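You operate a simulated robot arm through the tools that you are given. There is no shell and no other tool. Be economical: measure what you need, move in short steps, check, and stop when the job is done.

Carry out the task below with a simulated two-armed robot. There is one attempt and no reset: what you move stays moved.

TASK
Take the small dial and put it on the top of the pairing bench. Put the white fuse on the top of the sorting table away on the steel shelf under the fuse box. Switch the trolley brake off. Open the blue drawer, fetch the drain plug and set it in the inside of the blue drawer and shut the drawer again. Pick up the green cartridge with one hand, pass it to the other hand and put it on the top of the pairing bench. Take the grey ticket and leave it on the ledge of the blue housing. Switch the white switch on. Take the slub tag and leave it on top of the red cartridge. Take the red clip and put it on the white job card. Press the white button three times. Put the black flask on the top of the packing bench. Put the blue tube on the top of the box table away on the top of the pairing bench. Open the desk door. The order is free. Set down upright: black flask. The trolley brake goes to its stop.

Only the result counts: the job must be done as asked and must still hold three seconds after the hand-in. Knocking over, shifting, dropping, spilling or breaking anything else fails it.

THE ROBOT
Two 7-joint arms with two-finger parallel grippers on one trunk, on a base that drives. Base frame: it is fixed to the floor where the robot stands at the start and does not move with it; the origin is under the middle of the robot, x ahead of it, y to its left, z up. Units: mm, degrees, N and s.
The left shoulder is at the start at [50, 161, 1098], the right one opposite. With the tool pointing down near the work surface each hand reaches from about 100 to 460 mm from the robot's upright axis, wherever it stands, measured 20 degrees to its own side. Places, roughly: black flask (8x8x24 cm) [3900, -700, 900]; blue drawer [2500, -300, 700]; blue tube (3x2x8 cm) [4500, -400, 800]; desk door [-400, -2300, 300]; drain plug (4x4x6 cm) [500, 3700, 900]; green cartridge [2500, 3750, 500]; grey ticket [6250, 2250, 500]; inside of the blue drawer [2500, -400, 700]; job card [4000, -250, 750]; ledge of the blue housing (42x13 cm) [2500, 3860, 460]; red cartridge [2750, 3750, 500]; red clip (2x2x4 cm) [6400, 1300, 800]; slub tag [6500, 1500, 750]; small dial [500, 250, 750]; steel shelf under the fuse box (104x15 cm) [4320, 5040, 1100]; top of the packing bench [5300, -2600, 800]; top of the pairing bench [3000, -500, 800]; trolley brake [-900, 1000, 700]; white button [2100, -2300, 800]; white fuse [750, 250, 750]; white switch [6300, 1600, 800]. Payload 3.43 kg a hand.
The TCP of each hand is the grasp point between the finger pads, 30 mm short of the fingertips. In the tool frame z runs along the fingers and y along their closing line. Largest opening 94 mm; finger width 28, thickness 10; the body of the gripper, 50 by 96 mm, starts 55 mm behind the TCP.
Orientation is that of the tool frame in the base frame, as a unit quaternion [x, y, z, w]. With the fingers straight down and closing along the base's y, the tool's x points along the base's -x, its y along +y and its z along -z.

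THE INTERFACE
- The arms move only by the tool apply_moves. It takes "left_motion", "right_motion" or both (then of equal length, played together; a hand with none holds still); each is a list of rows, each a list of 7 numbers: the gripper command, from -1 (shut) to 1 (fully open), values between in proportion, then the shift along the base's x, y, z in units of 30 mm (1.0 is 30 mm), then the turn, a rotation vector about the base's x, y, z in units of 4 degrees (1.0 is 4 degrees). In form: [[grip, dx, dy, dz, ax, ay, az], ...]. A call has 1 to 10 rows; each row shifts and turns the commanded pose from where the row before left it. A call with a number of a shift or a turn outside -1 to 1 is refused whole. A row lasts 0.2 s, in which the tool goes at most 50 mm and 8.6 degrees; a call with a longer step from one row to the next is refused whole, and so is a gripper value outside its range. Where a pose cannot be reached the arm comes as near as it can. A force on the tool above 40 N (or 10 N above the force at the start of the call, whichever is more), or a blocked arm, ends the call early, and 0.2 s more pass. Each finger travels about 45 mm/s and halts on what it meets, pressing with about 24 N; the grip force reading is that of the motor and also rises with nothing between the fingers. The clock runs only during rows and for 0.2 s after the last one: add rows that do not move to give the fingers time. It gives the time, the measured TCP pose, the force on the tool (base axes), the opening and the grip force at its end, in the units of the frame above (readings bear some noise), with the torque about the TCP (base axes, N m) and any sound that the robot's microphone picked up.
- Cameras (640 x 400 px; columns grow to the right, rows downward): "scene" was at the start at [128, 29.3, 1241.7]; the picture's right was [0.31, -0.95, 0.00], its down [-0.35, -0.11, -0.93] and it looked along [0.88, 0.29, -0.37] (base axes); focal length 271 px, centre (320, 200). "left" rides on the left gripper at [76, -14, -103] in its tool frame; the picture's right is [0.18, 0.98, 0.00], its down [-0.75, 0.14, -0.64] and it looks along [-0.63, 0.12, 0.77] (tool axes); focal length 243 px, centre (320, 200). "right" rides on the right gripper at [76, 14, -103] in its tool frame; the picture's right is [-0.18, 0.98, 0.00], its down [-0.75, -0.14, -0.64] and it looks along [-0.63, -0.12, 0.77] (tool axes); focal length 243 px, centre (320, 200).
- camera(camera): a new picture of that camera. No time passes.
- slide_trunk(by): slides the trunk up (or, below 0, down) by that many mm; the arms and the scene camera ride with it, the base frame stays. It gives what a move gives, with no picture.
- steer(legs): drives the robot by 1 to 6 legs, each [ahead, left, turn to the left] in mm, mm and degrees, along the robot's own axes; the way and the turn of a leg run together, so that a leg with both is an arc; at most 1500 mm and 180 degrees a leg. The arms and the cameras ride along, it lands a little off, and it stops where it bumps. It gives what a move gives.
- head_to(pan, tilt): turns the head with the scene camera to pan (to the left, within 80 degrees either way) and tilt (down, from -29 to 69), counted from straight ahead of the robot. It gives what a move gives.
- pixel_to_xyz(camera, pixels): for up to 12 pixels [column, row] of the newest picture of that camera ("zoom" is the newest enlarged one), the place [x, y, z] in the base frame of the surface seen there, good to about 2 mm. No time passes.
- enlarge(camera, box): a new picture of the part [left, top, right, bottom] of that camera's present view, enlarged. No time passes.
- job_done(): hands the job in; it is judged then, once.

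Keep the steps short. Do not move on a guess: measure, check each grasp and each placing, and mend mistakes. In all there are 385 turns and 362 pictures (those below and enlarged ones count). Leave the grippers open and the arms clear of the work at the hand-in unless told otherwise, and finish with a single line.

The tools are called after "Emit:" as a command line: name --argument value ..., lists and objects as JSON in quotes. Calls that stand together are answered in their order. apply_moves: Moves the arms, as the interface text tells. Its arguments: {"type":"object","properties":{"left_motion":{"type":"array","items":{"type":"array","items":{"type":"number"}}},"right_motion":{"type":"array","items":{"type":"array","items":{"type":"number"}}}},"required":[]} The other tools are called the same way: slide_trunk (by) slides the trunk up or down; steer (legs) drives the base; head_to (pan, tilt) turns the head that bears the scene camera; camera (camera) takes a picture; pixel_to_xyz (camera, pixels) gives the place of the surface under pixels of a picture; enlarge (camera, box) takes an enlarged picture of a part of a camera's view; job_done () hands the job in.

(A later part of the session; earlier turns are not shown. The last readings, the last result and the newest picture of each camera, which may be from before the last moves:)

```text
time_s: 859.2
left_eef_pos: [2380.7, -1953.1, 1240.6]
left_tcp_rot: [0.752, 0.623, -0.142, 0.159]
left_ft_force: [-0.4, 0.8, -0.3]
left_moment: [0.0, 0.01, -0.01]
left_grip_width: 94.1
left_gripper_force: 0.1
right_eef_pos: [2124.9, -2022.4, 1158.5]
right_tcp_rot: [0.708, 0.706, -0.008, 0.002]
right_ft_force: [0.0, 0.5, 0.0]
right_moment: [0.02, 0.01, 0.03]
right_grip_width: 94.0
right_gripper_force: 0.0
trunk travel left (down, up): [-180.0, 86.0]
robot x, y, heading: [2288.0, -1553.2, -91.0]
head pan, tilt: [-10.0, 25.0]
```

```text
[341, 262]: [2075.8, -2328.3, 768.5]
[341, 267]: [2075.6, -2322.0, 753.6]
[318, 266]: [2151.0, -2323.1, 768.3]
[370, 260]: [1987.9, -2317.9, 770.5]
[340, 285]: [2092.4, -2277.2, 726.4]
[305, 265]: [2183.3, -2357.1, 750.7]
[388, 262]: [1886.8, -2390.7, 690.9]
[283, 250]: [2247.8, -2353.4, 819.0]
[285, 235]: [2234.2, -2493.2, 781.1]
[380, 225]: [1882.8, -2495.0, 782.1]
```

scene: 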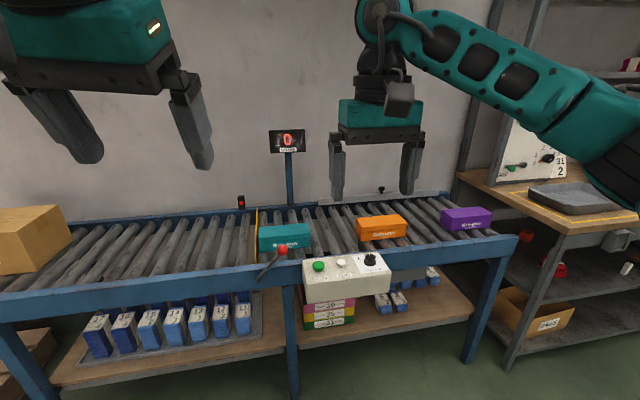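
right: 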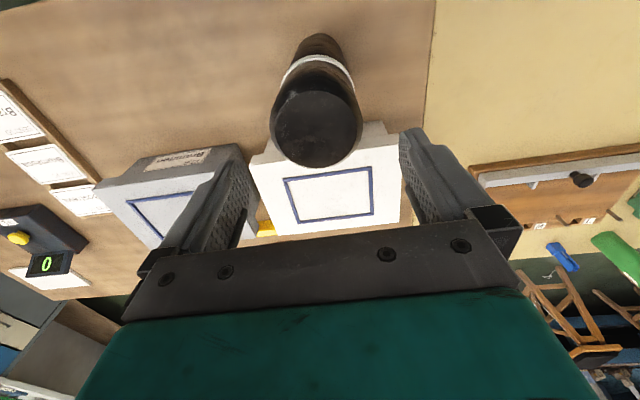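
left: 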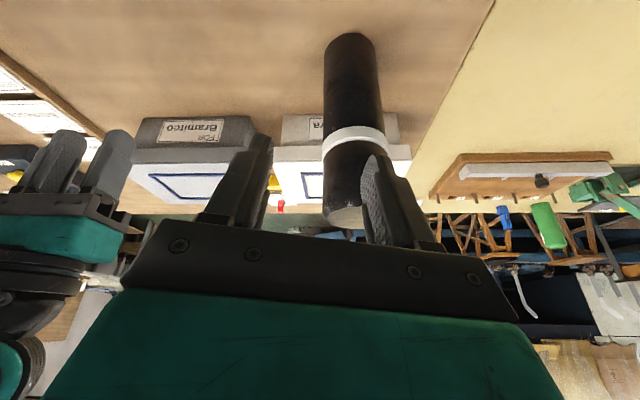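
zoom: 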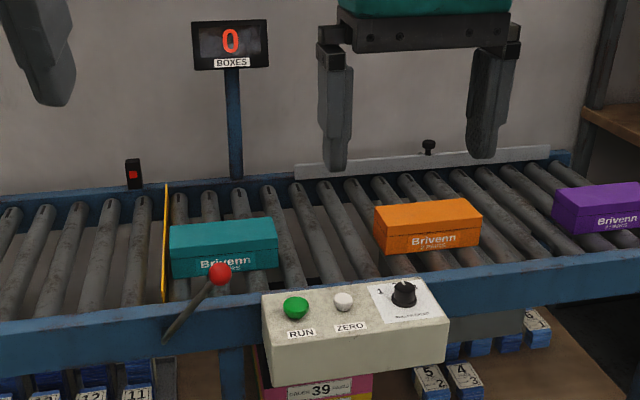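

White "ZERO" button at (2076,-2326), top z 768. Close the right hand, lower trunk, drive in.

Emit:
slide_trunk --by -100

Emit:
apply_moves --right_motion '[[-1, 0, 0, 0, 0, 0, 0], [-1, 0, 0, 0, 0, 0, 0], [-1, 0, 0, 0, 0, 0, 0], [-1, 0, 0, 0, 0, 0, 0], [-1, 0, 0, 0, 0, 0, 0]]'

Emit:
steer --legs '[[0, -50, 1], [295, 0, 0]]'

Emit:
camera --camera "right"

Emit:
camera --camera "scene"

```text
time_s: 860.6
left_eef_pos: [2381.4, -1951.4, 1141.4]
left_tcp_rot: [0.751, 0.625, -0.142, 0.16]
left_ft_force: [0.2, 0.6, -0.2]
left_moment: [0.02, 0.03, 0.03]
left_grip_width: 94.3
left_gripper_force: 0.1
right_eef_pos: [2125.0, -2022.5, 1059.0]
right_tcp_rot: [0.708, 0.706, -0.008, 0.002]
right_ft_force: [0.0, -0.3, 0.5]
right_moment: [0.03, 0.02, -0.01]
right_grip_width: 93.8
right_gripper_force: 0.1
trunk travel left (down, up): [-80.0, 186.0]
robot x, y, heading: [2286.2, -1550.2, -90.7]
head pan, tilt: [-10.0, 25.0]
```

```text
time_s: 861.8
left_eef_pos: [2381.5, -1951.9, 1141.2]
left_tcp_rot: [0.751, 0.625, -0.142, 0.16]
left_ft_force: [0.2, 0.7, 0.4]
left_moment: [0.01, 0.0, 0.02]
left_grip_width: 93.8
left_gripper_force: 0.2
right_eef_pos: [2125.2, -2023.1, 1058.4]
right_tcp_rot: [0.708, 0.706, -0.008, 0.002]
right_ft_force: [-0.4, 0.3, -0.4]
right_moment: [0.0, 0.02, 0.01]
right_grip_width: 0.0
right_gripper_force: 10.7
trunk travel left (down, up): [-80.0, 186.0]
robot x, y, heading: [2287.9, -1552.8, -91.1]
head pan, tilt: [-10.0, 25.0]
```

```text
time_s: 864.5
left_eef_pos: [2338.3, -2239.9, 1141.1]
left_tcp_rot: [0.745, 0.632, -0.14, 0.162]
left_ft_force: [-0.5, 0.0, 0.0]
left_moment: [-0.01, 0.02, 0.04]
left_grip_width: 94.0
left_gripper_force: 0.1
right_eef_pos: [2083.5, -2316.0, 1057.2]
right_tcp_rot: [0.701, 0.713, -0.007, 0.002]
right_ft_force: [0.3, -0.3, 0.3]
right_moment: [0.03, 0.01, 0.0]
right_grip_width: 0.0
right_gripper_force: 23.8
trunk travel left (down, up): [-80.0, 186.0]
robot x, y, heading: [2235.1, -1842.9, -89.7]
head pan, tilt: [-10.0, 25.0]
```

```text
126 pictures are left
```

right: 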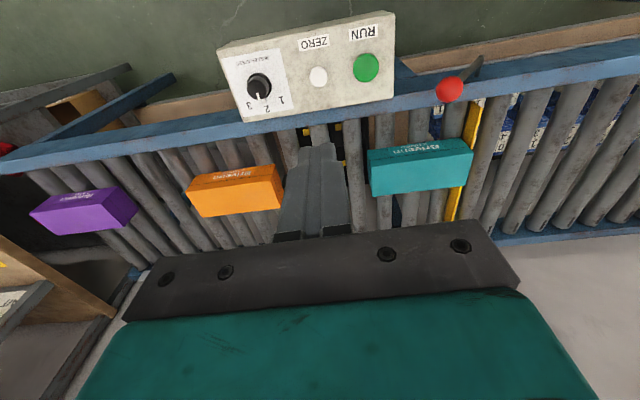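

```text
125 pictures are left
```

scene: 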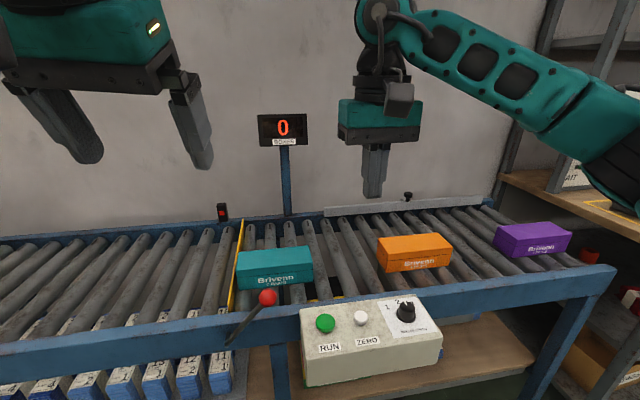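

Emit:
pixel_to_xyz --camera "right" --pixels '[[318, 76], [310, 76], [326, 76], [318, 68], [318, 84], [340, 90], [300, 95], [365, 67]]'

Emit:
pixel_to_xyz --camera "scene" --pixels '[[361, 317], [361, 324], [280, 265], [410, 240]]'

```text
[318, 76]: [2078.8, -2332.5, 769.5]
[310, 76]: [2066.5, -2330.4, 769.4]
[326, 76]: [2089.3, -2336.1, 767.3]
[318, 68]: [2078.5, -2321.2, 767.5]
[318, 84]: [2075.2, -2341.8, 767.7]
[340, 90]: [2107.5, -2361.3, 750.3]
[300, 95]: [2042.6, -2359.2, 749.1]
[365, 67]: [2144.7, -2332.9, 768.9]
```

```text
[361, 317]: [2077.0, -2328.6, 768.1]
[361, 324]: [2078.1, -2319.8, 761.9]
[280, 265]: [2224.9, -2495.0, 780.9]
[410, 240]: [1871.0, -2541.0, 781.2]
```

Emit:
apply_moves --right_motion '[[-1, -0.18, -0.5, -0.9, 0, 0, 0], [-1, 0, 0, -0.9, 0, 0, 0], [-1, 0, 0, -0.9, 0, 0, 0], [-1, 0, 0, -0.9, 0, 0, 0], [-1, 0, 0, -0.9, 0, 0, 0], [-1, 0, 0, -0.9, 0, 0, 0], [-1, 0, 0, -0.9, 0, 0, 0], [-1, 0, 0, -0.9, 0, 0, 0], [-1, 0, 0, -0.8, 0, 0, 0]]'

Emit:
camera --camera "scene"

Emit:
camera --camera "right"

```text
time_s: 866.5
left_eef_pos: [2337.9, -2238.8, 1141.9]
left_tcp_rot: [0.745, 0.632, -0.14, 0.162]
left_ft_force: [-0.8, 0.1, -0.7]
left_moment: [-0.01, 0.0, -0.02]
left_grip_width: 93.7
left_gripper_force: 0.0
right_eef_pos: [2076.9, -2330.1, 816.2]
right_tcp_rot: [0.702, 0.712, -0.008, 0.002]
right_ft_force: [-0.2, -0.2, 0.7]
right_moment: [0.0, 0.02, -0.04]
right_grip_width: 0.1
right_gripper_force: 23.8
trunk travel left (down, up): [-80.0, 186.0]
robot x, y, heading: [2232.5, -1841.6, -89.9]
head pan, tilt: [-10.0, 25.0]
```

```text
124 pictures are left
```

scene: 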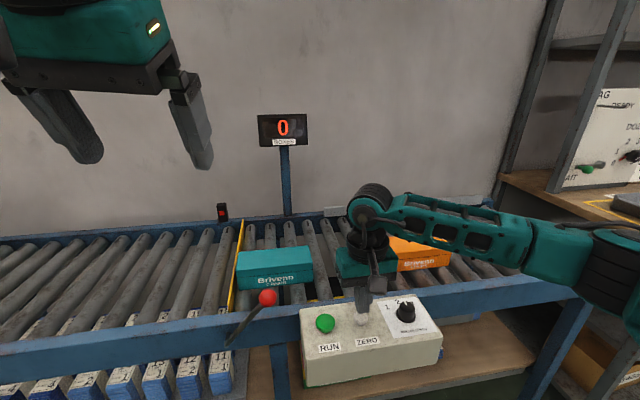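

```text
123 pictures are left
```

right: 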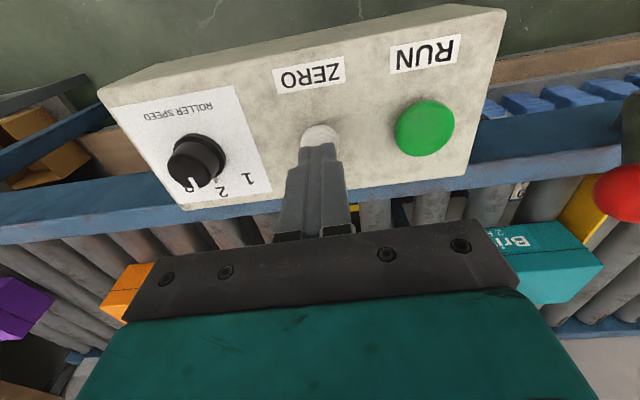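

Aligned over the white button. First press: go down slowly and come back up.

Emit:
apply_moves --right_motion '[[-1, 0, 0, -0.4, 0, 0, 0], [-1, 0, 0, -0.2, 0, 0, 0], [-1, 0, 0, -0.1, 0, 0, 0], [-1, 0, 0, -0.1, 0, 0, 0]]'

```text
time_s: 867.5
left_eef_pos: [2339.0, -2239.3, 1140.7]
left_tcp_rot: [0.745, 0.632, -0.141, 0.162]
left_ft_force: [-0.2, -0.6, -0.2]
left_moment: [-0.02, -0.01, -0.01]
left_grip_width: 93.7
left_gripper_force: 0.0
right_eef_pos: [2079.5, -2331.8, 794.4]
right_tcp_rot: [0.7, 0.714, -0.008, 0.002]
right_ft_force: [0.2, 1.6, 2.8]
right_moment: [0.05, 0.05, 0.01]
right_grip_width: 0.0
right_gripper_force: 23.9
trunk travel left (down, up): [-80.0, 186.0]
robot x, y, heading: [2233.6, -1841.5, -89.8]
head pan, tilt: [-10.0, 25.0]
heard: click
```

A click: press 1. Raise to release.

Emit:
apply_moves --right_motion '[[-1, 0, 0, 0.4, 0, 0, 0], [-1, 0, 0, 0.4, 0, 0, 0], [-1, 0, 0, 0, 0, 0, 0]]'

Emit:
apply_moves --right_motion '[[-1, 0, 0, -0.4, 0, 0, 0], [-1, 0, 0, -0.2, 0, 0, 0], [-1, 0, 0, -0.1, 0, 0, 0], [-1, 0, 0, -0.1, 0, 0, 0]]'

Emit:
apply_moves --right_motion '[[-1, 0, 0, 0.4, 0, 0, 0], [-1, 0, 0, 0.4, 0, 0, 0], [-1, 0, 0, 0, 0, 0, 0]]'

```text
time_s: 868.3
left_eef_pos: [2337.9, -2237.6, 1141.0]
left_tcp_rot: [0.745, 0.632, -0.141, 0.162]
left_ft_force: [-0.2, -0.3, -0.9]
left_moment: [0.02, -0.01, -0.01]
left_grip_width: 94.1
left_gripper_force: 0.1
right_eef_pos: [2077.9, -2332.2, 817.0]
right_tcp_rot: [0.702, 0.713, -0.008, 0.001]
right_ft_force: [0.0, 0.1, -0.3]
right_moment: [0.03, -0.02, -0.02]
right_grip_width: 0.0
right_gripper_force: 24.1
trunk travel left (down, up): [-80.0, 186.0]
robot x, y, heading: [2236.8, -1840.7, -89.8]
head pan, tilt: [-10.0, 25.0]
```

```text
time_s: 869.3
left_eef_pos: [2337.6, -2238.5, 1140.6]
left_tcp_rot: [0.745, 0.632, -0.141, 0.162]
left_ft_force: [0.2, -0.1, 0.4]
left_moment: [-0.06, 0.0, 0.0]
left_grip_width: 94.4
left_gripper_force: 0.1
right_eef_pos: [2079.0, -2330.6, 794.1]
right_tcp_rot: [0.702, 0.713, -0.008, 0.001]
right_ft_force: [-0.4, -0.6, 2.6]
right_moment: [-0.01, 0.02, 0.03]
right_grip_width: 0.0
right_gripper_force: 24.1
trunk travel left (down, up): [-80.0, 186.0]
robot x, y, heading: [2232.2, -1839.3, -89.9]
head pan, tilt: [-10.0, 25.0]
heard: click
```

```text
time_s: 870.1
left_eef_pos: [2338.3, -2239.7, 1141.5]
left_tcp_rot: [0.745, 0.632, -0.141, 0.161]
left_ft_force: [-0.1, -0.8, 1.1]
left_moment: [-0.03, 0.02, 0.04]
left_grip_width: 94.2
left_gripper_force: 0.0
right_eef_pos: [2078.7, -2330.0, 816.1]
right_tcp_rot: [0.701, 0.713, -0.007, 0.001]
right_ft_force: [-0.7, -0.7, 0.0]
right_moment: [-0.02, 0.02, -0.01]
right_grip_width: 0.0
right_gripper_force: 24.1
trunk travel left (down, up): [-80.0, 186.0]
robot x, y, heading: [2234.3, -1840.6, -89.8]
head pan, tilt: [-10.0, 25.0]
```

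Second click. Third press.

Emit:
apply_moves --right_motion '[[-1, 0, 0, -0.4, 0, 0, 0], [-1, 0, 0, -0.2, 0, 0, 0], [-1, 0, 0, -0.1, 0, 0, 0], [-1, 0, 0, -0.1, 0, 0, 0]]'

Emit:
apply_moves --right_motion '[[-1, 0, 0, 0.5, 0, 0, 0], [-1, 0, 0, 1, 0, 0, 0], [-1, 0, 0, 1, 0, 0, 0], [-1, 0, 0, 1, 0, 0, 0], [-1, 0, 0, 1, 0, 0, 0], [-1, 0, 0, 1, 0, 0, 0], [-1, 0, 0, 1, 0, 0, 0]]'

```text
time_s: 871.1
left_eef_pos: [2336.8, -2238.8, 1141.5]
left_tcp_rot: [0.744, 0.632, -0.141, 0.162]
left_ft_force: [0.7, 0.5, 0.5]
left_moment: [-0.04, -0.02, 0.0]
left_grip_width: 94.4
left_gripper_force: 0.1
right_eef_pos: [2079.1, -2331.3, 793.7]
right_tcp_rot: [0.701, 0.713, -0.008, 0.001]
right_ft_force: [1.0, 0.4, 2.4]
right_moment: [0.01, -0.04, 0.04]
right_grip_width: 0.0
right_gripper_force: 24.2
trunk travel left (down, up): [-80.0, 186.0]
robot x, y, heading: [2239.6, -1842.0, -89.7]
head pan, tilt: [-10.0, 25.0]
heard: click
```

```text
time_s: 872.7
left_eef_pos: [2338.2, -2239.6, 1141.8]
left_tcp_rot: [0.745, 0.632, -0.141, 0.163]
left_ft_force: [0.4, -0.2, 0.1]
left_moment: [0.01, 0.0, -0.02]
left_grip_width: 94.3
left_gripper_force: 0.1
right_eef_pos: [2080.0, -2328.5, 991.8]
right_tcp_rot: [0.701, 0.713, -0.008, 0.001]
right_ft_force: [0.1, 0.5, -0.1]
right_moment: [0.02, -0.03, 0.0]
right_grip_width: 0.0
right_gripper_force: 24.4
trunk travel left (down, up): [-80.0, 186.0]
robot x, y, heading: [2235.3, -1840.2, -89.8]
head pan, tilt: [-10.0, 25.0]
```

Three clicks done. Now to the desk door: drive west and look.

Emit:
steer --legs '[[-250, 0, 0], [0, -1400, 0], [0, -300, 0]]'

Emit:
head_to --pan -50 --tilt 30

Emit:
camera --camera "scene"

```text
time_s: 889.3
left_eef_pos: [656.9, -2011.9, 1140.2]
left_tcp_rot: [0.736, 0.642, -0.138, 0.164]
left_ft_force: [-0.3, -0.1, 0.5]
left_moment: [0.01, -0.02, 0.03]
left_grip_width: 93.7
left_gripper_force: 0.0
right_eef_pos: [400.6, -2108.2, 990.7]
right_tcp_rot: [0.692, 0.721, -0.008, 0.002]
right_ft_force: [0.1, 0.2, 0.2]
right_moment: [0.03, 0.0, -0.02]
right_grip_width: 0.0
right_gripper_force: 24.0
trunk travel left (down, up): [-80.0, 186.0]
robot x, y, heading: [543.6, -1619.4, -88.4]
head pan, tilt: [-10.0, 25.0]
```

```text
time_s: 890.4
left_eef_pos: [657.7, -2012.2, 1141.2]
left_tcp_rot: [0.736, 0.642, -0.138, 0.164]
left_ft_force: [0.5, 0.6, -0.5]
left_moment: [0.01, 0.02, 0.0]
left_grip_width: 93.8
left_gripper_force: 0.1
right_eef_pos: [401.5, -2108.8, 991.5]
right_tcp_rot: [0.693, 0.721, -0.008, 0.002]
right_ft_force: [-0.7, 0.0, 0.2]
right_moment: [-0.01, 0.01, -0.03]
right_grip_width: 0.0
right_gripper_force: 24.0
trunk travel left (down, up): [-80.0, 186.0]
robot x, y, heading: [543.1, -1619.1, -88.6]
head pan, tilt: [-50.0, 30.0]
```

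```text
122 pictures are left
```

scene: 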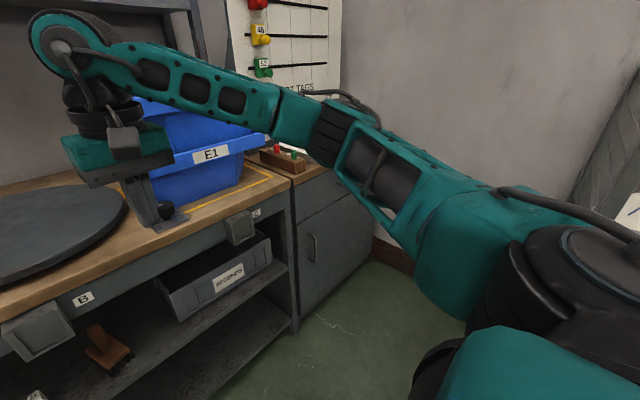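

Emit:
enlarge --camera "scene" --box '[270, 150, 400, 330]'

Emit:
pixel_to_xyz --camera "scene" --pixels '[[313, 248], [310, 238], [314, 258], [300, 240], [330, 250], [365, 240], [303, 310], [340, 290], [295, 210], [370, 195], [380, 255], [290, 270]]'

```text
2.22 times, centred on (335, 240) of scene
```

zoom: 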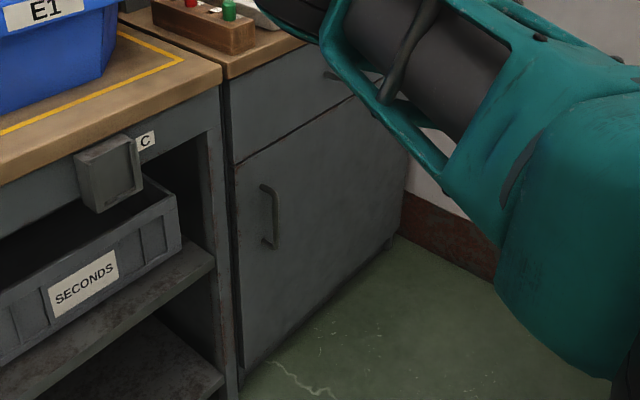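

```text
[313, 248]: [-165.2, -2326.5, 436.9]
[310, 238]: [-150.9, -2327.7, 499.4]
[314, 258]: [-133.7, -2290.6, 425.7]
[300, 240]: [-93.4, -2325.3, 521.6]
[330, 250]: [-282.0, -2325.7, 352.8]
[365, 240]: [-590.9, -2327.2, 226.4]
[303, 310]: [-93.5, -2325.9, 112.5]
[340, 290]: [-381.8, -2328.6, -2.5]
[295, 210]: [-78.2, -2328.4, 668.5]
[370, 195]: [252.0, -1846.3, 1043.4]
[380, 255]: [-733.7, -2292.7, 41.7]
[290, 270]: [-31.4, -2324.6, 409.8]
```

The desk cabinet door has a vertical bar handle at about x −140, hinged on the far (−x) side. I need to see the space around: turn to face −x.

Emit:
steer --legs '[[0, 200, 0], [0, 0, -90]]'

Emit:
head_to --pan 0 --tilt 30

Emit:
camera --camera "scene"

```text
time_s: 896.6
left_eef_pos: [349.6, -1725.9, 1140.7]
left_tcp_rot: [0.975, -0.066, -0.213, 0.018]
left_ft_force: [0.2, -0.4, -0.5]
left_moment: [-0.01, 0.0, 0.01]
left_grip_width: 94.1
left_gripper_force: 0.1
right_eef_pos: [251.6, -1470.2, 989.9]
right_tcp_rot: [1.0, 0.022, -0.007, -0.004]
right_ft_force: [-0.2, -1.0, -0.1]
right_moment: [0.03, -0.02, 0.02]
right_grip_width: 0.1
right_gripper_force: 24.4
trunk travel left (down, up): [-80.0, 186.0]
robot x, y, heading: [741.8, -1610.8, -178.2]
head pan, tilt: [-50.0, 30.0]
```

```text
time_s: 897.8
left_eef_pos: [348.6, -1725.3, 1141.2]
left_tcp_rot: [0.975, -0.066, -0.213, 0.018]
left_ft_force: [-0.8, -0.4, 1.4]
left_moment: [0.01, 0.01, -0.01]
left_grip_width: 93.9
left_gripper_force: 0.2
right_eef_pos: [253.3, -1471.4, 991.7]
right_tcp_rot: [1.0, 0.023, -0.008, -0.004]
right_ft_force: [0.3, 0.8, 0.6]
right_moment: [-0.01, 0.01, 0.02]
right_grip_width: 0.0
right_gripper_force: 23.9
trunk travel left (down, up): [-80.0, 186.0]
robot x, y, heading: [745.0, -1612.7, -178.3]
head pan, tilt: [0.0, 30.0]
```

```text
120 pictures are left
```

scene: 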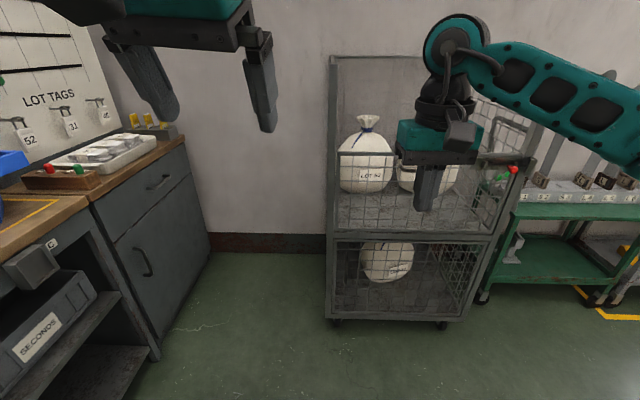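

Emit:
pixel_to_xyz --camera "scene" --pixels '[[335, 320], [465, 320], [330, 240], [335, 130], [480, 240], [145, 260], [210, 240], [115, 245], [165, 330], [270, 245], [160, 185], [516, 170]]'

Emit:
enlarge --camera "scene" --box '[80, 130, 240, 370]'

```text
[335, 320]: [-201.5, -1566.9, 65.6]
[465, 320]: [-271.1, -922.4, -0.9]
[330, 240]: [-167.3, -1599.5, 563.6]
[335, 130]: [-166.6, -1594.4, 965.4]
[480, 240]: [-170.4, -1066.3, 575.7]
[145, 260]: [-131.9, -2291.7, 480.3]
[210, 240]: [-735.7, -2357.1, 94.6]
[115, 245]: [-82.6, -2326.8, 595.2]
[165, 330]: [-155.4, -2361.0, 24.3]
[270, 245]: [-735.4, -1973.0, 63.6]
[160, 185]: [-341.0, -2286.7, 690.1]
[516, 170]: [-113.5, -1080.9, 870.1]
```

```text
1.67 times, centred on (160, 250) of scene
```

zoom: 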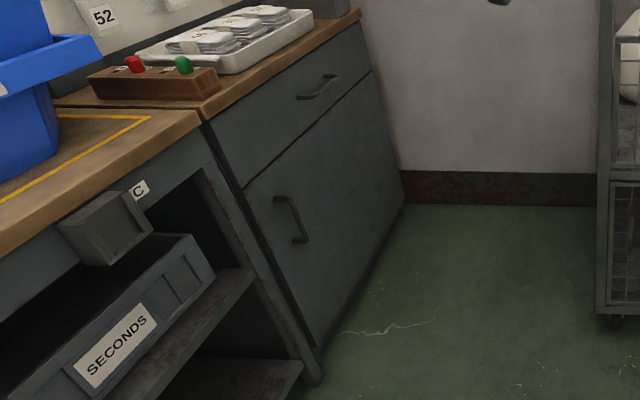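

Hinge is by the wall at x≈−720; the cage corner is at (−167,−1600). Plan: pull the handle with the right hand in elbow-low posture, then push the door further from inside. First set the posture in open floor.

Emit:
steer --legs '[[0, 0, 88.3], [120, 150, 0]]'

Emit:
slide_trunk --by -78

Emit:
apply_moves --right_motion '[[0, -1, 0.4, -0.3, 0, 0, 0], [0, -1, 0.4, -0.3, 0, 0, 0], [0, -1, 0.4, -0.3, 0, 0, 0], [0, -1, 0.4, -0.3, 0, 0, 0], [0, -1, 0.4, -0.3, 0, 0, 0], [0, -1, 0.5, -0.3, 0, 0, 0], [0, -1, 0.5, -0.3, 0, 0, 0], [0, -1, 0.5, -0.3, 0, 0, 0], [0, -1, 0.5, -0.3, 0, 0, 0], [0, -1, 0.5, -0.3, 0, 0, 0]]'

Emit:
apply_moves --right_motion '[[0, -1, 0.3, 0, 0, 0, 0], [0, -1, 0.3, 0, 0, 0, 0], [0, -1, 0.3, 0, 0, 0, 0], [0, -1, 0.3, 0, 0, 0, 0], [0, -1, 0, 0, 0, 0, 0], [0, 0, 0, -0.8, 0, 0, 0], [0, 0, 0, -0.8, 0, 0, 0], [0, 0, 0, -0.8, 0, 0, 0], [0, 0, 0, -0.8, 0, 0, 0], [0, 0, 0, -0.8, 0, 0, 0]]'

Emit:
apply_moves --right_motion '[[0, 0, 0, -0.8, 0, 0, 0], [0, 0, 0, -0.8, 0, 0, 0], [0, 0, 0, -0.8, 0, 0, 0], [0, 0, 0, -0.8, 0, 0, 0], [0, 0, 0, -0.8, 0, 0, 0]]'

```text
time_s: 903.5
left_eef_pos: [998.0, -2125.3, 1140.5]
left_tcp_rot: [0.741, 0.637, -0.139, 0.162]
left_ft_force: [0.7, 0.3, -0.3]
left_moment: [0.03, 0.01, 0.01]
left_grip_width: 94.3
left_gripper_force: 0.1
right_eef_pos: [741.3, -2219.8, 991.4]
right_tcp_rot: [0.697, 0.717, -0.009, 0.001]
right_ft_force: [0.9, -0.2, 0.0]
right_moment: [0.02, -0.01, -0.03]
right_grip_width: 0.1
right_gripper_force: 23.8
trunk travel left (down, up): [-80.0, 186.0]
robot x, y, heading: [890.0, -1732.3, -89.2]
head pan, tilt: [0.0, 30.0]
```

```text
time_s: 904.6
left_eef_pos: [998.1, -2124.4, 1062.9]
left_tcp_rot: [0.741, 0.636, -0.14, 0.163]
left_ft_force: [-0.1, -0.7, -0.1]
left_moment: [0.05, 0.0, 0.06]
left_grip_width: 93.9
left_gripper_force: 0.0
right_eef_pos: [740.7, -2217.0, 912.7]
right_tcp_rot: [0.697, 0.717, -0.008, 0.003]
right_ft_force: [-0.2, -0.8, -0.9]
right_moment: [0.01, 0.0, 0.0]
right_grip_width: 0.0
right_gripper_force: 24.1
trunk travel left (down, up): [-2.0, 264.0]
robot x, y, heading: [890.2, -1728.7, -89.3]
head pan, tilt: [0.0, 30.0]
```

```text
time_s: 906.8
left_eef_pos: [997.6, -2124.0, 1063.0]
left_tcp_rot: [0.74, 0.637, -0.14, 0.163]
left_ft_force: [0.2, 0.1, 0.2]
left_moment: [-0.01, 0.05, -0.03]
left_grip_width: 93.6
left_gripper_force: 0.1
right_eef_pos: [438.8, -2081.7, 823.6]
right_tcp_rot: [0.696, 0.718, -0.008, 0.001]
right_ft_force: [-0.5, 0.0, -0.4]
right_moment: [0.03, 0.01, 0.02]
right_grip_width: 47.0
right_gripper_force: 0.1
trunk travel left (down, up): [-2.0, 264.0]
robot x, y, heading: [887.2, -1728.7, -88.9]
head pan, tilt: [0.0, 30.0]
```

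```text
time_s: 909.0
left_eef_pos: [997.4, -2124.3, 1064.1]
left_tcp_rot: [0.741, 0.637, -0.139, 0.162]
left_ft_force: [-0.2, 0.5, -0.4]
left_moment: [-0.01, -0.02, -0.01]
left_grip_width: 94.1
left_gripper_force: 0.0
right_eef_pos: [387.6, -2066.3, 703.0]
right_tcp_rot: [0.697, 0.717, -0.008, 0.002]
right_ft_force: [-0.3, 0.0, 0.3]
right_moment: [0.0, 0.01, 0.02]
right_grip_width: 47.0
right_gripper_force: 0.0
right hand out of reach, approached as far as the arm can: row 2, 3, 4, 5
trunk travel left (down, up): [-2.0, 264.0]
robot x, y, heading: [888.2, -1729.3, -88.9]
head pan, tilt: [0.0, 30.0]
```

```text
time_s: 910.2
left_eef_pos: [998.0, -2125.0, 1062.7]
left_tcp_rot: [0.741, 0.637, -0.14, 0.163]
left_ft_force: [-0.1, 0.6, 0.2]
left_moment: [0.04, 0.04, 0.03]
left_grip_width: 94.0
left_gripper_force: 0.1
right_eef_pos: [387.1, -2068.1, 585.3]
right_tcp_rot: [0.696, 0.718, -0.008, 0.002]
right_ft_force: [0.8, 0.1, -0.7]
right_moment: [-0.02, 0.02, 0.02]
right_grip_width: 47.0
right_gripper_force: 0.0
trunk travel left (down, up): [-2.0, 264.0]
robot x, y, heading: [893.9, -1730.4, -89.2]
head pan, tilt: [0.0, 30.0]
```

Emit:
apply_moves --right_motion '[[0, 0.5, 0, -0.8, 0, 0, 0], [0, 1, 0, -0.8, 0, 0, 0], [0, 1, 0, -0.8, 0, 0, 0], [0, 1, -0.2, -0.6, 0, 0, 0], [0, 1, -0.2, 0, 0, 0, 0], [0, 1, -0.2, 0, 0, 0, 0], [0, 1, -0.2, 0, 0, 0, 0], [0, 1, -0.2, 0, 0, 0, 0]]'

Emit:
apply_moves --right_motion '[[0, 0, 0, 0, -1, 0, 0], [0, 0, 0, 0, -1, 0, 0], [0, 0, 0, 0, -1, 0, 0], [0, 0, 0, 0, -1, 0, 0], [0, 0, 0, 0, -1, 0, 0], [0, 0, 0, 0, -1, 0, 0], [0, 0, 0, 0, -1, 0, 0], [0, 0, 0, 0, -1, 0, 0], [0, 0, 0, 0, -1, 0, 0]]'

Emit:
steer --legs '[[0, -680, 0]]'

Emit:
camera --camera "right"

```text
time_s: 912.0
left_eef_pos: [997.5, -2125.1, 1062.8]
left_tcp_rot: [0.741, 0.636, -0.14, 0.163]
left_ft_force: [0.1, -0.2, 0.5]
left_moment: [0.02, 0.0, 0.01]
left_grip_width: 93.9
left_gripper_force: 0.0
right_eef_pos: [612.7, -2098.9, 492.9]
right_tcp_rot: [0.696, 0.718, -0.01, 0.002]
right_ft_force: [-0.4, -0.3, 0.0]
right_moment: [-0.01, 0.02, -0.02]
right_grip_width: 47.1
right_gripper_force: 0.0
trunk travel left (down, up): [-2.0, 264.0]
robot x, y, heading: [891.3, -1728.2, -89.1]
head pan, tilt: [0.0, 30.0]
```

```text
time_s: 914.0
left_eef_pos: [997.7, -2126.0, 1063.5]
left_tcp_rot: [0.74, 0.637, -0.14, 0.163]
left_ft_force: [-0.1, 0.0, 0.3]
left_moment: [-0.02, -0.01, 0.0]
left_grip_width: 94.1
left_gripper_force: 0.0
right_eef_pos: [612.2, -2097.0, 494.2]
right_tcp_rot: [0.681, 0.7, -0.157, 0.146]
right_ft_force: [0.1, -0.3, 0.0]
right_moment: [0.07, 0.0, -0.04]
right_grip_width: 47.1
right_gripper_force: 0.0
right hand out of reach, approached as far as the arm can: row 7, 8, 9
trunk travel left (down, up): [-2.0, 264.0]
robot x, y, heading: [884.9, -1730.7, -89.0]
head pan, tilt: [0.0, 30.0]
```

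```text
time_s: 920.3
left_eef_pos: [339.9, -2138.3, 1063.4]
left_tcp_rot: [0.736, 0.642, -0.139, 0.164]
left_ft_force: [0.0, 0.1, 0.3]
left_moment: [-0.02, 0.01, 0.0]
left_grip_width: 94.0
left_gripper_force: 0.1
right_eef_pos: [-45.0, -2115.4, 493.6]
right_tcp_rot: [0.676, 0.705, -0.156, 0.148]
right_ft_force: [0.4, -1.0, 0.6]
right_moment: [0.0, -0.01, 0.0]
right_grip_width: 46.8
right_gripper_force: 0.1
trunk travel left (down, up): [-2.0, 264.0]
robot x, y, heading: [225.1, -1747.0, -88.3]
head pan, tilt: [0.0, 30.0]
```

```text
118 pictures are left
```

right: 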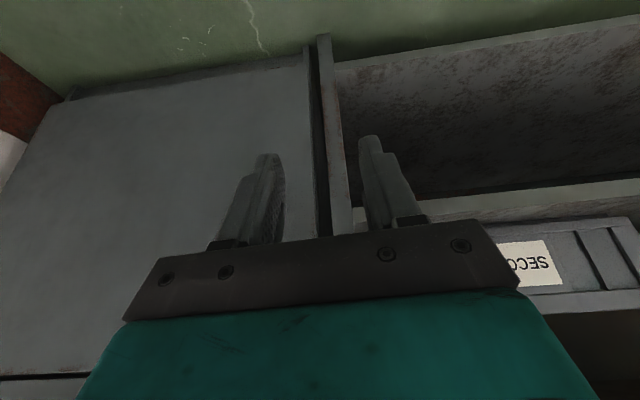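

Emit:
steer --legs '[[0, -85, -1.7]]'

Emit:
head_to --pan -25 --tilt 45

Emit:
camera --camera "scene"

Emit:
camera --camera "right"

```text
time_s: 921.7
left_eef_pos: [243.9, -2142.6, 1063.6]
left_tcp_rot: [0.746, 0.631, -0.141, 0.162]
left_ft_force: [0.6, 0.1, 0.7]
left_moment: [0.0, 0.01, 0.01]
left_grip_width: 93.9
left_gripper_force: 0.0
right_eef_pos: [-138.7, -2108.5, 493.6]
right_tcp_rot: [0.686, 0.695, -0.159, 0.145]
right_ft_force: [-0.7, 0.3, -0.4]
right_moment: [-0.02, -0.04, -0.02]
right_grip_width: 47.2
right_gripper_force: 0.1
trunk travel left (down, up): [-2.0, 264.0]
robot x, y, heading: [140.2, -1749.4, -90.0]
head pan, tilt: [0.0, 30.0]
```

```text
time_s: 922.6
left_eef_pos: [244.4, -2142.9, 1063.6]
left_tcp_rot: [0.746, 0.63, -0.142, 0.162]
left_ft_force: [0.2, -0.3, 0.3]
left_moment: [-0.01, -0.02, 0.01]
left_grip_width: 94.0
left_gripper_force: 0.0
right_eef_pos: [-138.9, -2109.5, 494.1]
right_tcp_rot: [0.687, 0.694, -0.159, 0.145]
right_ft_force: [-0.1, 0.2, 0.3]
right_moment: [0.0, -0.02, 0.01]
right_grip_width: 47.1
right_gripper_force: 0.2
trunk travel left (down, up): [-2.0, 264.0]
robot x, y, heading: [146.6, -1749.3, -89.8]
head pan, tilt: [-25.0, 45.0]
```

```text
117 pictures are left
```

scene: 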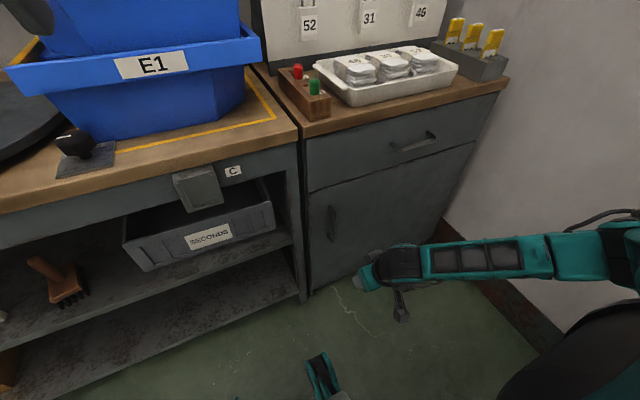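

```text
116 pictures are left
```

right: 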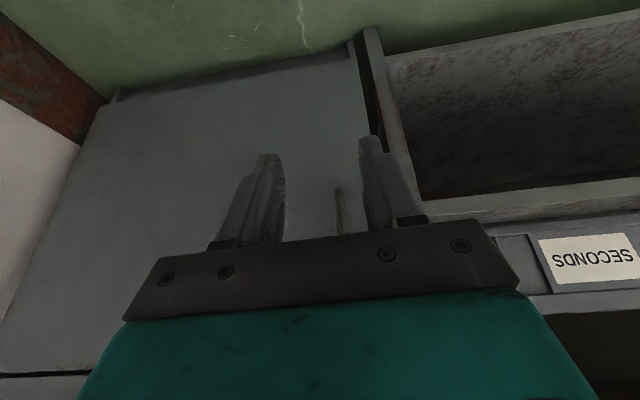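

Emit:
enlarge --camera "scene" --box '[300, 190, 360, 260]'

Emit:
pixel_to_xyz --camera "scene" --pixels '[[331, 208], [329, 215], [330, 225], [332, 235], [333, 242], [325, 225], [400, 150], [340, 205]]'

Emit:
pixel_to_xyz --camera "right" --pixels '[[338, 195], [339, 210], [340, 225], [330, 210]]'

```text
5.71 times, centred on (330, 225) of scene
```

zoom: 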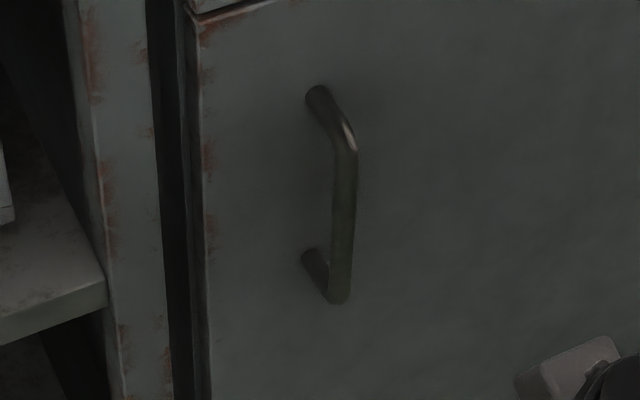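

```text
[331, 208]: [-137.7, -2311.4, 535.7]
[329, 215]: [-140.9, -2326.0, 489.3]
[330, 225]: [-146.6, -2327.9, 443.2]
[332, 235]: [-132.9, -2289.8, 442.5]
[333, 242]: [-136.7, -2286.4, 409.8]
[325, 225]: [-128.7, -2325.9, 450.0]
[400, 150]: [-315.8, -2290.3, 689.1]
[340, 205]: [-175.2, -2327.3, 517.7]
```

```text
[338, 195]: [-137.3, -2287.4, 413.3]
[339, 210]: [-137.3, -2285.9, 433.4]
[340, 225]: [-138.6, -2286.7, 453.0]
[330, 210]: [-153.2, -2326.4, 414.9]
```

Handle bar at x −137, y −2293, z 410–530. Pull the left hand up/back (bins on the desk), then drive forward so the right fingers straddle the bar.

Emit:
apply_moves --left_motion '[[1, 0.3, 0.8, 1, 0, 0, 0], [1, 0.3, 0.8, 1, 0, 0, 0], [1, 0, 0.8, 1, 0, 0, 0], [1, 0, 0.5, 1, 0, 0, 0]]'

Emit:
steer --legs '[[140, 0, 0]]'

Emit:
camera --camera "right"

```text
time_s: 923.6
left_eef_pos: [259.9, -2056.1, 1183.9]
left_tcp_rot: [0.746, 0.631, -0.141, 0.161]
left_ft_force: [0.2, 0.1, -0.4]
left_moment: [-0.03, 0.01, 0.0]
left_grip_width: 94.0
left_gripper_force: 0.1
right_eef_pos: [-139.2, -2108.1, 494.4]
right_tcp_rot: [0.687, 0.695, -0.158, 0.145]
right_ft_force: [-0.8, 0.0, 0.7]
right_moment: [-0.01, 0.0, 0.01]
right_grip_width: 47.1
right_gripper_force: 0.1
trunk travel left (down, up): [-2.0, 264.0]
robot x, y, heading: [144.9, -1744.1, -90.0]
head pan, tilt: [-25.0, 45.0]
```

```text
time_s: 925.0
left_eef_pos: [258.9, -2197.6, 1184.2]
left_tcp_rot: [0.745, 0.631, -0.14, 0.163]
left_ft_force: [0.6, 1.2, -0.3]
left_moment: [0.0, -0.01, -0.05]
left_grip_width: 93.9
left_gripper_force: 0.1
right_eef_pos: [-139.7, -2251.4, 494.3]
right_tcp_rot: [0.686, 0.695, -0.157, 0.145]
right_ft_force: [-0.8, -0.3, -0.4]
right_moment: [0.01, 0.01, 0.0]
right_grip_width: 47.2
right_gripper_force: 0.1
trunk travel left (down, up): [-2.0, 264.0]
robot x, y, heading: [145.8, -1886.0, -89.8]
head pan, tilt: [-25.0, 45.0]
```

```text
114 pictures are left
```

right: 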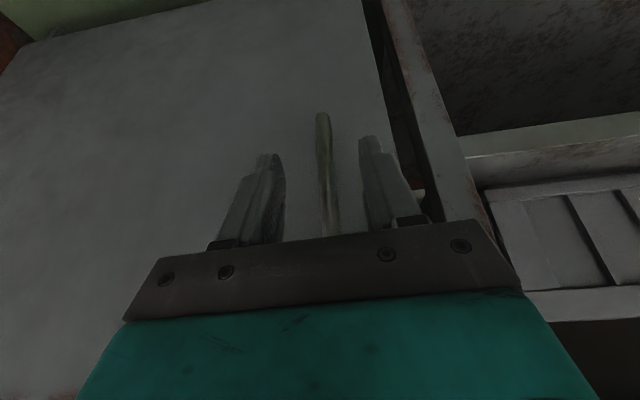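

Emit:
apply_moves --right_motion '[[0, 0.05, -0.4, -0.15, 0, 0, 0], [0, 0, -0.4, -0.15, 0, 0, 0], [0, 0, -0.35, 0, 0, 0, 0]]'

Emit:
camera --camera "right"

```text
time_s: 925.8
left_eef_pos: [260.8, -2197.8, 1183.0]
left_tcp_rot: [0.746, 0.631, -0.14, 0.161]
left_ft_force: [0.6, 0.3, 0.3]
left_moment: [-0.02, -0.02, 0.0]
left_grip_width: 94.1
left_gripper_force: 0.0
right_eef_pos: [-137.5, -2284.8, 484.8]
right_tcp_rot: [0.686, 0.695, -0.158, 0.145]
right_ft_force: [0.3, 0.0, -0.5]
right_moment: [-0.04, 0.0, 0.01]
right_grip_width: 46.9
right_gripper_force: 0.0
trunk travel left (down, up): [-2.0, 264.0]
robot x, y, heading: [142.1, -1888.1, -90.0]
head pan, tilt: [-25.0, 45.0]
```

```text
113 pictures are left
```

right: 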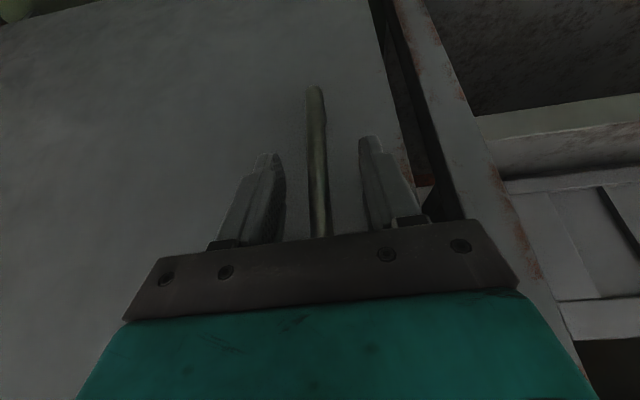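

Close on the bar.

Emit:
apply_moves --right_motion '[[-1, 0, -0.1, 0, 0, 0, 0], [-1, 0, 0, 0, 0, 0, 0], [-1, 0, 0, 0, 0, 0, 0], [-1, 0, 0, 0, 0, 0, 0], [-1, 0, 0, 0, 0, 0, 0]]'

```text
time_s: 927.0
left_eef_pos: [259.2, -2198.9, 1183.8]
left_tcp_rot: [0.746, 0.631, -0.14, 0.162]
left_ft_force: [-0.9, 0.4, -0.6]
left_moment: [-0.02, 0.01, 0.01]
left_grip_width: 94.1
left_gripper_force: 0.1
right_eef_pos: [-138.2, -2290.3, 483.8]
right_tcp_rot: [0.687, 0.694, -0.159, 0.143]
right_ft_force: [-11.6, 1.5, 1.1]
right_moment: [0.17, -0.3, -0.05]
right_grip_width: 16.1
right_gripper_force: 45.1
trunk travel left (down, up): [-2.0, 264.0]
robot x, y, heading: [143.2, -1883.9, -90.0]
head pan, tilt: [-25.0, 45.0]
```

Gripped. Pull along the arc: back 100 mm, right 15 mm.

Emit:
steer --legs '[[-50, -4, 0], [-50, -11, 0]]'

Emit:
camera --camera "scene"

```text
time_s: 928.4
left_eef_pos: [243.7, -2098.6, 1183.8]
left_tcp_rot: [0.746, 0.63, -0.14, 0.162]
left_ft_force: [0.0, 0.1, 0.5]
left_moment: [0.04, 0.0, 0.03]
left_grip_width: 93.9
left_gripper_force: 0.1
right_eef_pos: [-157.4, -2189.9, 485.2]
right_tcp_rot: [0.688, 0.693, -0.161, 0.143]
right_ft_force: [-25.6, -6.6, 1.8]
right_moment: [-0.11, -0.73, -0.08]
right_grip_width: 16.1
right_gripper_force: 45.1
trunk travel left (down, up): [-2.0, 264.0]
robot x, y, heading: [128.7, -1788.2, -90.0]
head pan, tilt: [-25.0, 45.0]
```

```text
112 pictures are left
```

scene: 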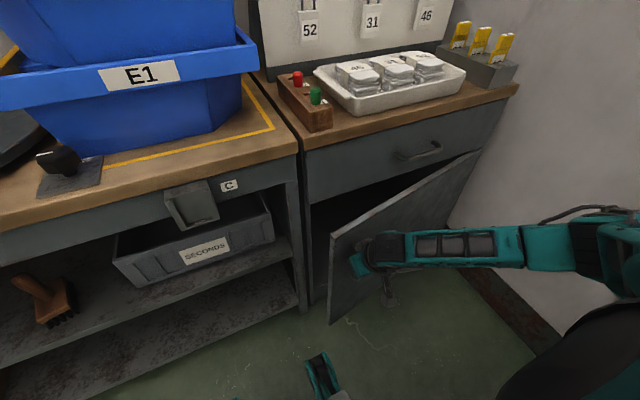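

The door swings open. Continue with arm motion along the arc (more −x).

Emit:
apply_moves --right_motion '[[-1, -0.35, 0.8, 0, 0, 0, 0], [-1, -0.4, 0.8, 0, 0, 0, 0], [-1, -0.4, 0.8, 0, 0, 0, 0], [-1, -0.4, 0.8, 0, 0, 0, 0]]'

Emit:
camera --camera "scene"

```text
time_s: 929.3
left_eef_pos: [244.2, -2097.8, 1183.5]
left_tcp_rot: [0.746, 0.63, -0.141, 0.161]
left_ft_force: [-0.5, -0.2, -0.3]
left_moment: [-0.02, 0.01, 0.0]
left_grip_width: 94.1
left_gripper_force: 0.1
right_eef_pos: [-183.2, -2119.6, 484.1]
right_tcp_rot: [0.673, 0.707, -0.164, 0.143]
right_ft_force: [-0.7, -0.3, 0.5]
right_moment: [0.01, -0.38, -0.2]
right_grip_width: 15.9
right_gripper_force: 44.7
trunk travel left (down, up): [-2.0, 264.0]
robot x, y, heading: [128.6, -1790.2, -90.3]
head pan, tilt: [-25.0, 45.0]
stopped in row 4 (right hand): the force on the tool passed its limit at 41 N (the readings are from after the stop); the commanded pose is now the measured one
```

```text
111 pictures are left
```

scene: 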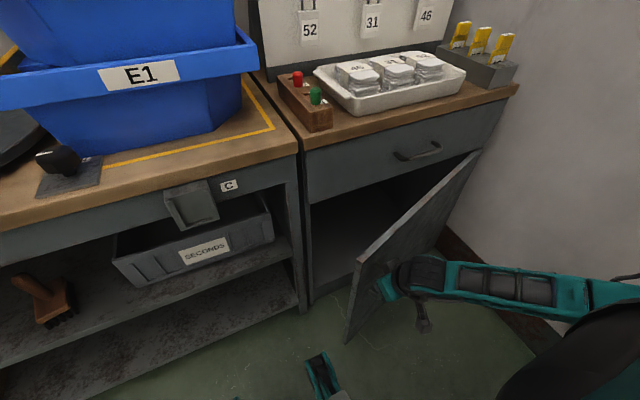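

Emit:
apply_moves --right_motion '[[-1, -0.35, 0.7, 0, 0, 0, 0], [-1, -0.4, 0.7, 0, 0, 0, 0], [-1, -0.45, 0.7, 0, 0, 0, 0]]'

Emit:
apply_moves --right_motion '[[-1, -0.45, 0.65, 0, 0, 0, 0], [-1, -0.5, 0.65, 0, 0, 0, 0], [-1, -0.5, 0.6, 0, 0, 0, 0]]'

Emit:
camera --camera "scene"

```text
time_s: 930.1
left_eef_pos: [244.5, -2096.9, 1185.7]
left_tcp_rot: [0.746, 0.63, -0.142, 0.162]
left_ft_force: [0.5, 0.7, -0.2]
left_moment: [-0.03, -0.03, 0.01]
left_grip_width: 94.0
left_gripper_force: 0.1
right_eef_pos: [-217.9, -2054.9, 483.9]
right_tcp_rot: [0.671, 0.709, -0.162, 0.144]
right_ft_force: [15.3, 9.6, 7.9]
right_moment: [-0.03, 0.28, 0.12]
right_grip_width: 16.0
right_gripper_force: 44.5
trunk travel left (down, up): [-2.0, 264.0]
robot x, y, heading: [125.3, -1788.6, -90.2]
head pan, tilt: [-25.0, 45.0]
```

```text
time_s: 930.9
left_eef_pos: [245.0, -2097.1, 1184.2]
left_tcp_rot: [0.746, 0.63, -0.141, 0.162]
left_ft_force: [-0.6, -0.6, -0.2]
left_moment: [0.03, 0.01, 0.01]
left_grip_width: 94.0
left_gripper_force: 0.0
right_eef_pos: [-262.3, -1995.5, 484.9]
right_tcp_rot: [0.671, 0.709, -0.161, 0.143]
right_ft_force: [22.3, 18.1, 8.8]
right_moment: [-0.34, 0.35, 0.13]
right_grip_width: 16.0
right_gripper_force: 44.9
trunk travel left (down, up): [-2.0, 264.0]
robot x, y, heading: [127.1, -1782.9, -90.2]
head pan, tilt: [-25.0, 45.0]
```

```text
110 pictures are left
```

scene: 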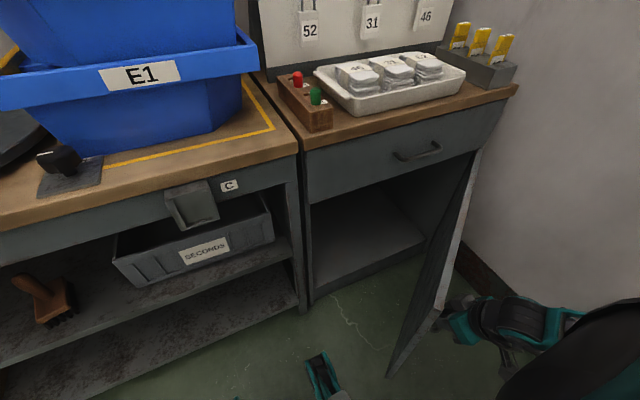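

Emit:
apply_moves --right_motion '[[-1, -0.35, 0.7, 0, 0, 0, 0], [-1, -0.5, 0.65, 0, 0, 0, 0], [-1, -0.5, 0.6, 0, 0, 0, 0]]'

Emit:
apply_moves --right_motion '[[-1, -0.55, 0.6, 0, 0, 0, 0], [-1, -0.6, 0.55, 0, 0, 0, 0], [-1, -0.6, 0.5, 0, 0, 0, 0]]'

Emit:
camera --camera "scene"

```text
time_s: 931.9
left_eef_pos: [242.1, -2099.6, 1185.2]
left_tcp_rot: [0.746, 0.63, -0.14, 0.162]
left_ft_force: [-0.4, -0.7, -0.3]
left_moment: [-0.01, 0.0, -0.02]
left_grip_width: 93.8
left_gripper_force: 0.0
right_eef_pos: [-310.0, -1944.2, 484.3]
right_tcp_rot: [0.673, 0.707, -0.167, 0.142]
right_ft_force: [-6.3, -4.9, -21.2]
right_moment: [-0.54, -1.68, -0.12]
right_grip_width: 16.3
right_gripper_force: 45.1
trunk travel left (down, up): [-2.0, 264.0]
robot x, y, heading: [124.0, -1788.3, -90.0]
head pan, tilt: [-25.0, 45.0]
stopped in row 3 (right hand): the force on the tool passed its limit at 42 N (the readings are from after the stop); the commanded pose is now the measured one
```

```text
time_s: 932.2
left_eef_pos: [245.0, -2102.0, 1184.5]
left_tcp_rot: [0.744, 0.634, -0.14, 0.161]
left_ft_force: [0.3, 0.2, -0.3]
left_moment: [0.0, 0.02, 0.0]
left_grip_width: 94.2
left_gripper_force: 0.0
right_eef_pos: [-309.5, -1944.1, 483.9]
right_tcp_rot: [0.659, 0.722, -0.157, 0.139]
right_ft_force: [-5.0, -5.9, -28.1]
right_moment: [0.53, -1.99, -0.09]
right_grip_width: 16.6
right_gripper_force: 45.1
right hand out of reach, approached as far as the arm can: row 1
trunk travel left (down, up): [-2.0, 264.0]
robot x, y, heading: [125.3, -1787.4, -89.5]
head pan, tilt: [-25.0, 45.0]
stopped in row 1 (right hand): the force on the tool passed its limit at 55 N (the readings are from after the stop); the commanded pose is now the measured one
```

```text
109 pictures are left
```

scene: 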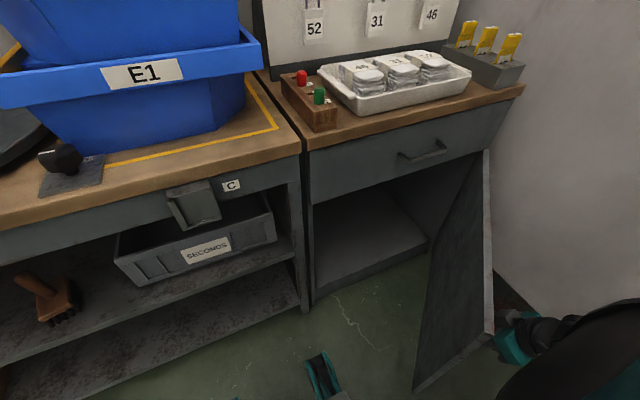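

Door is at ~46°, as far as pulling allows. Now release, lift the hand over the door top (z≈560) to the inside, and push from behind.

Emit:
apply_moves --right_motion '[[0, 0, 0, 0, 0, 0, 0], [0.3, 0, 0, 0, 0, 0, 0], [0.3, 0, 0.3, 0.4, 0, 0, 0], [0.3, 0, 0.4, 0.8, 0, 0, 0], [0.3, 0, 0, 1, 0, 0, 0], [0.3, 0, 0, 1, 0, 0, 0], [0.3, 0, 0, 1, 0, 0, 0]]'

Emit:
camera --camera "scene"

Emit:
camera --camera "right"

```text
time_s: 933.8
left_eef_pos: [254.5, -2117.8, 1178.2]
left_tcp_rot: [0.741, 0.639, -0.135, 0.153]
left_ft_force: [0.6, 0.9, -0.6]
left_moment: [-0.02, 0.0, 0.01]
left_grip_width: 94.3
left_gripper_force: 0.1
right_eef_pos: [-275.7, -2001.4, 564.1]
right_tcp_rot: [0.643, 0.737, -0.161, 0.134]
right_ft_force: [1.7, 1.1, 5.4]
right_moment: [-0.04, -0.21, 0.04]
right_grip_width: 62.2
right_gripper_force: 0.4
right hand out of reach, approached as far as the arm can: row 3, 4, 5, 6, 7
trunk travel left (down, up): [-2.0, 264.0]
robot x, y, heading: [126.9, -1788.4, -89.2]
head pan, tilt: [-25.0, 45.0]
```

```text
108 pictures are left
```

scene: 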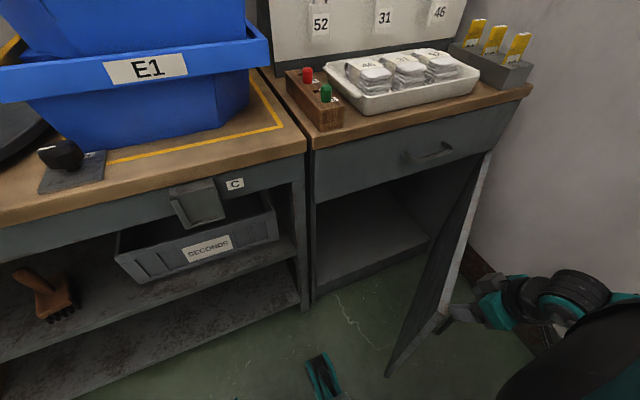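

```text
107 pictures are left
```

right: 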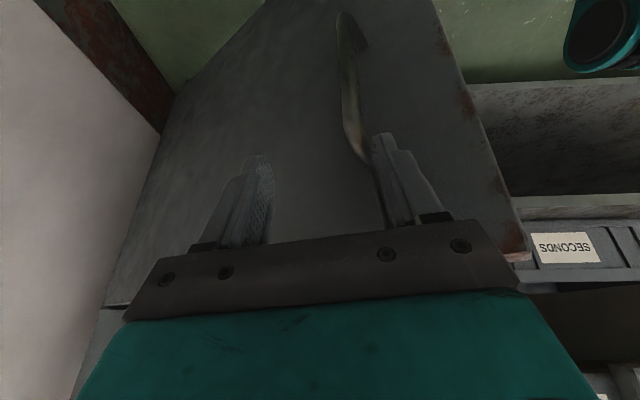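

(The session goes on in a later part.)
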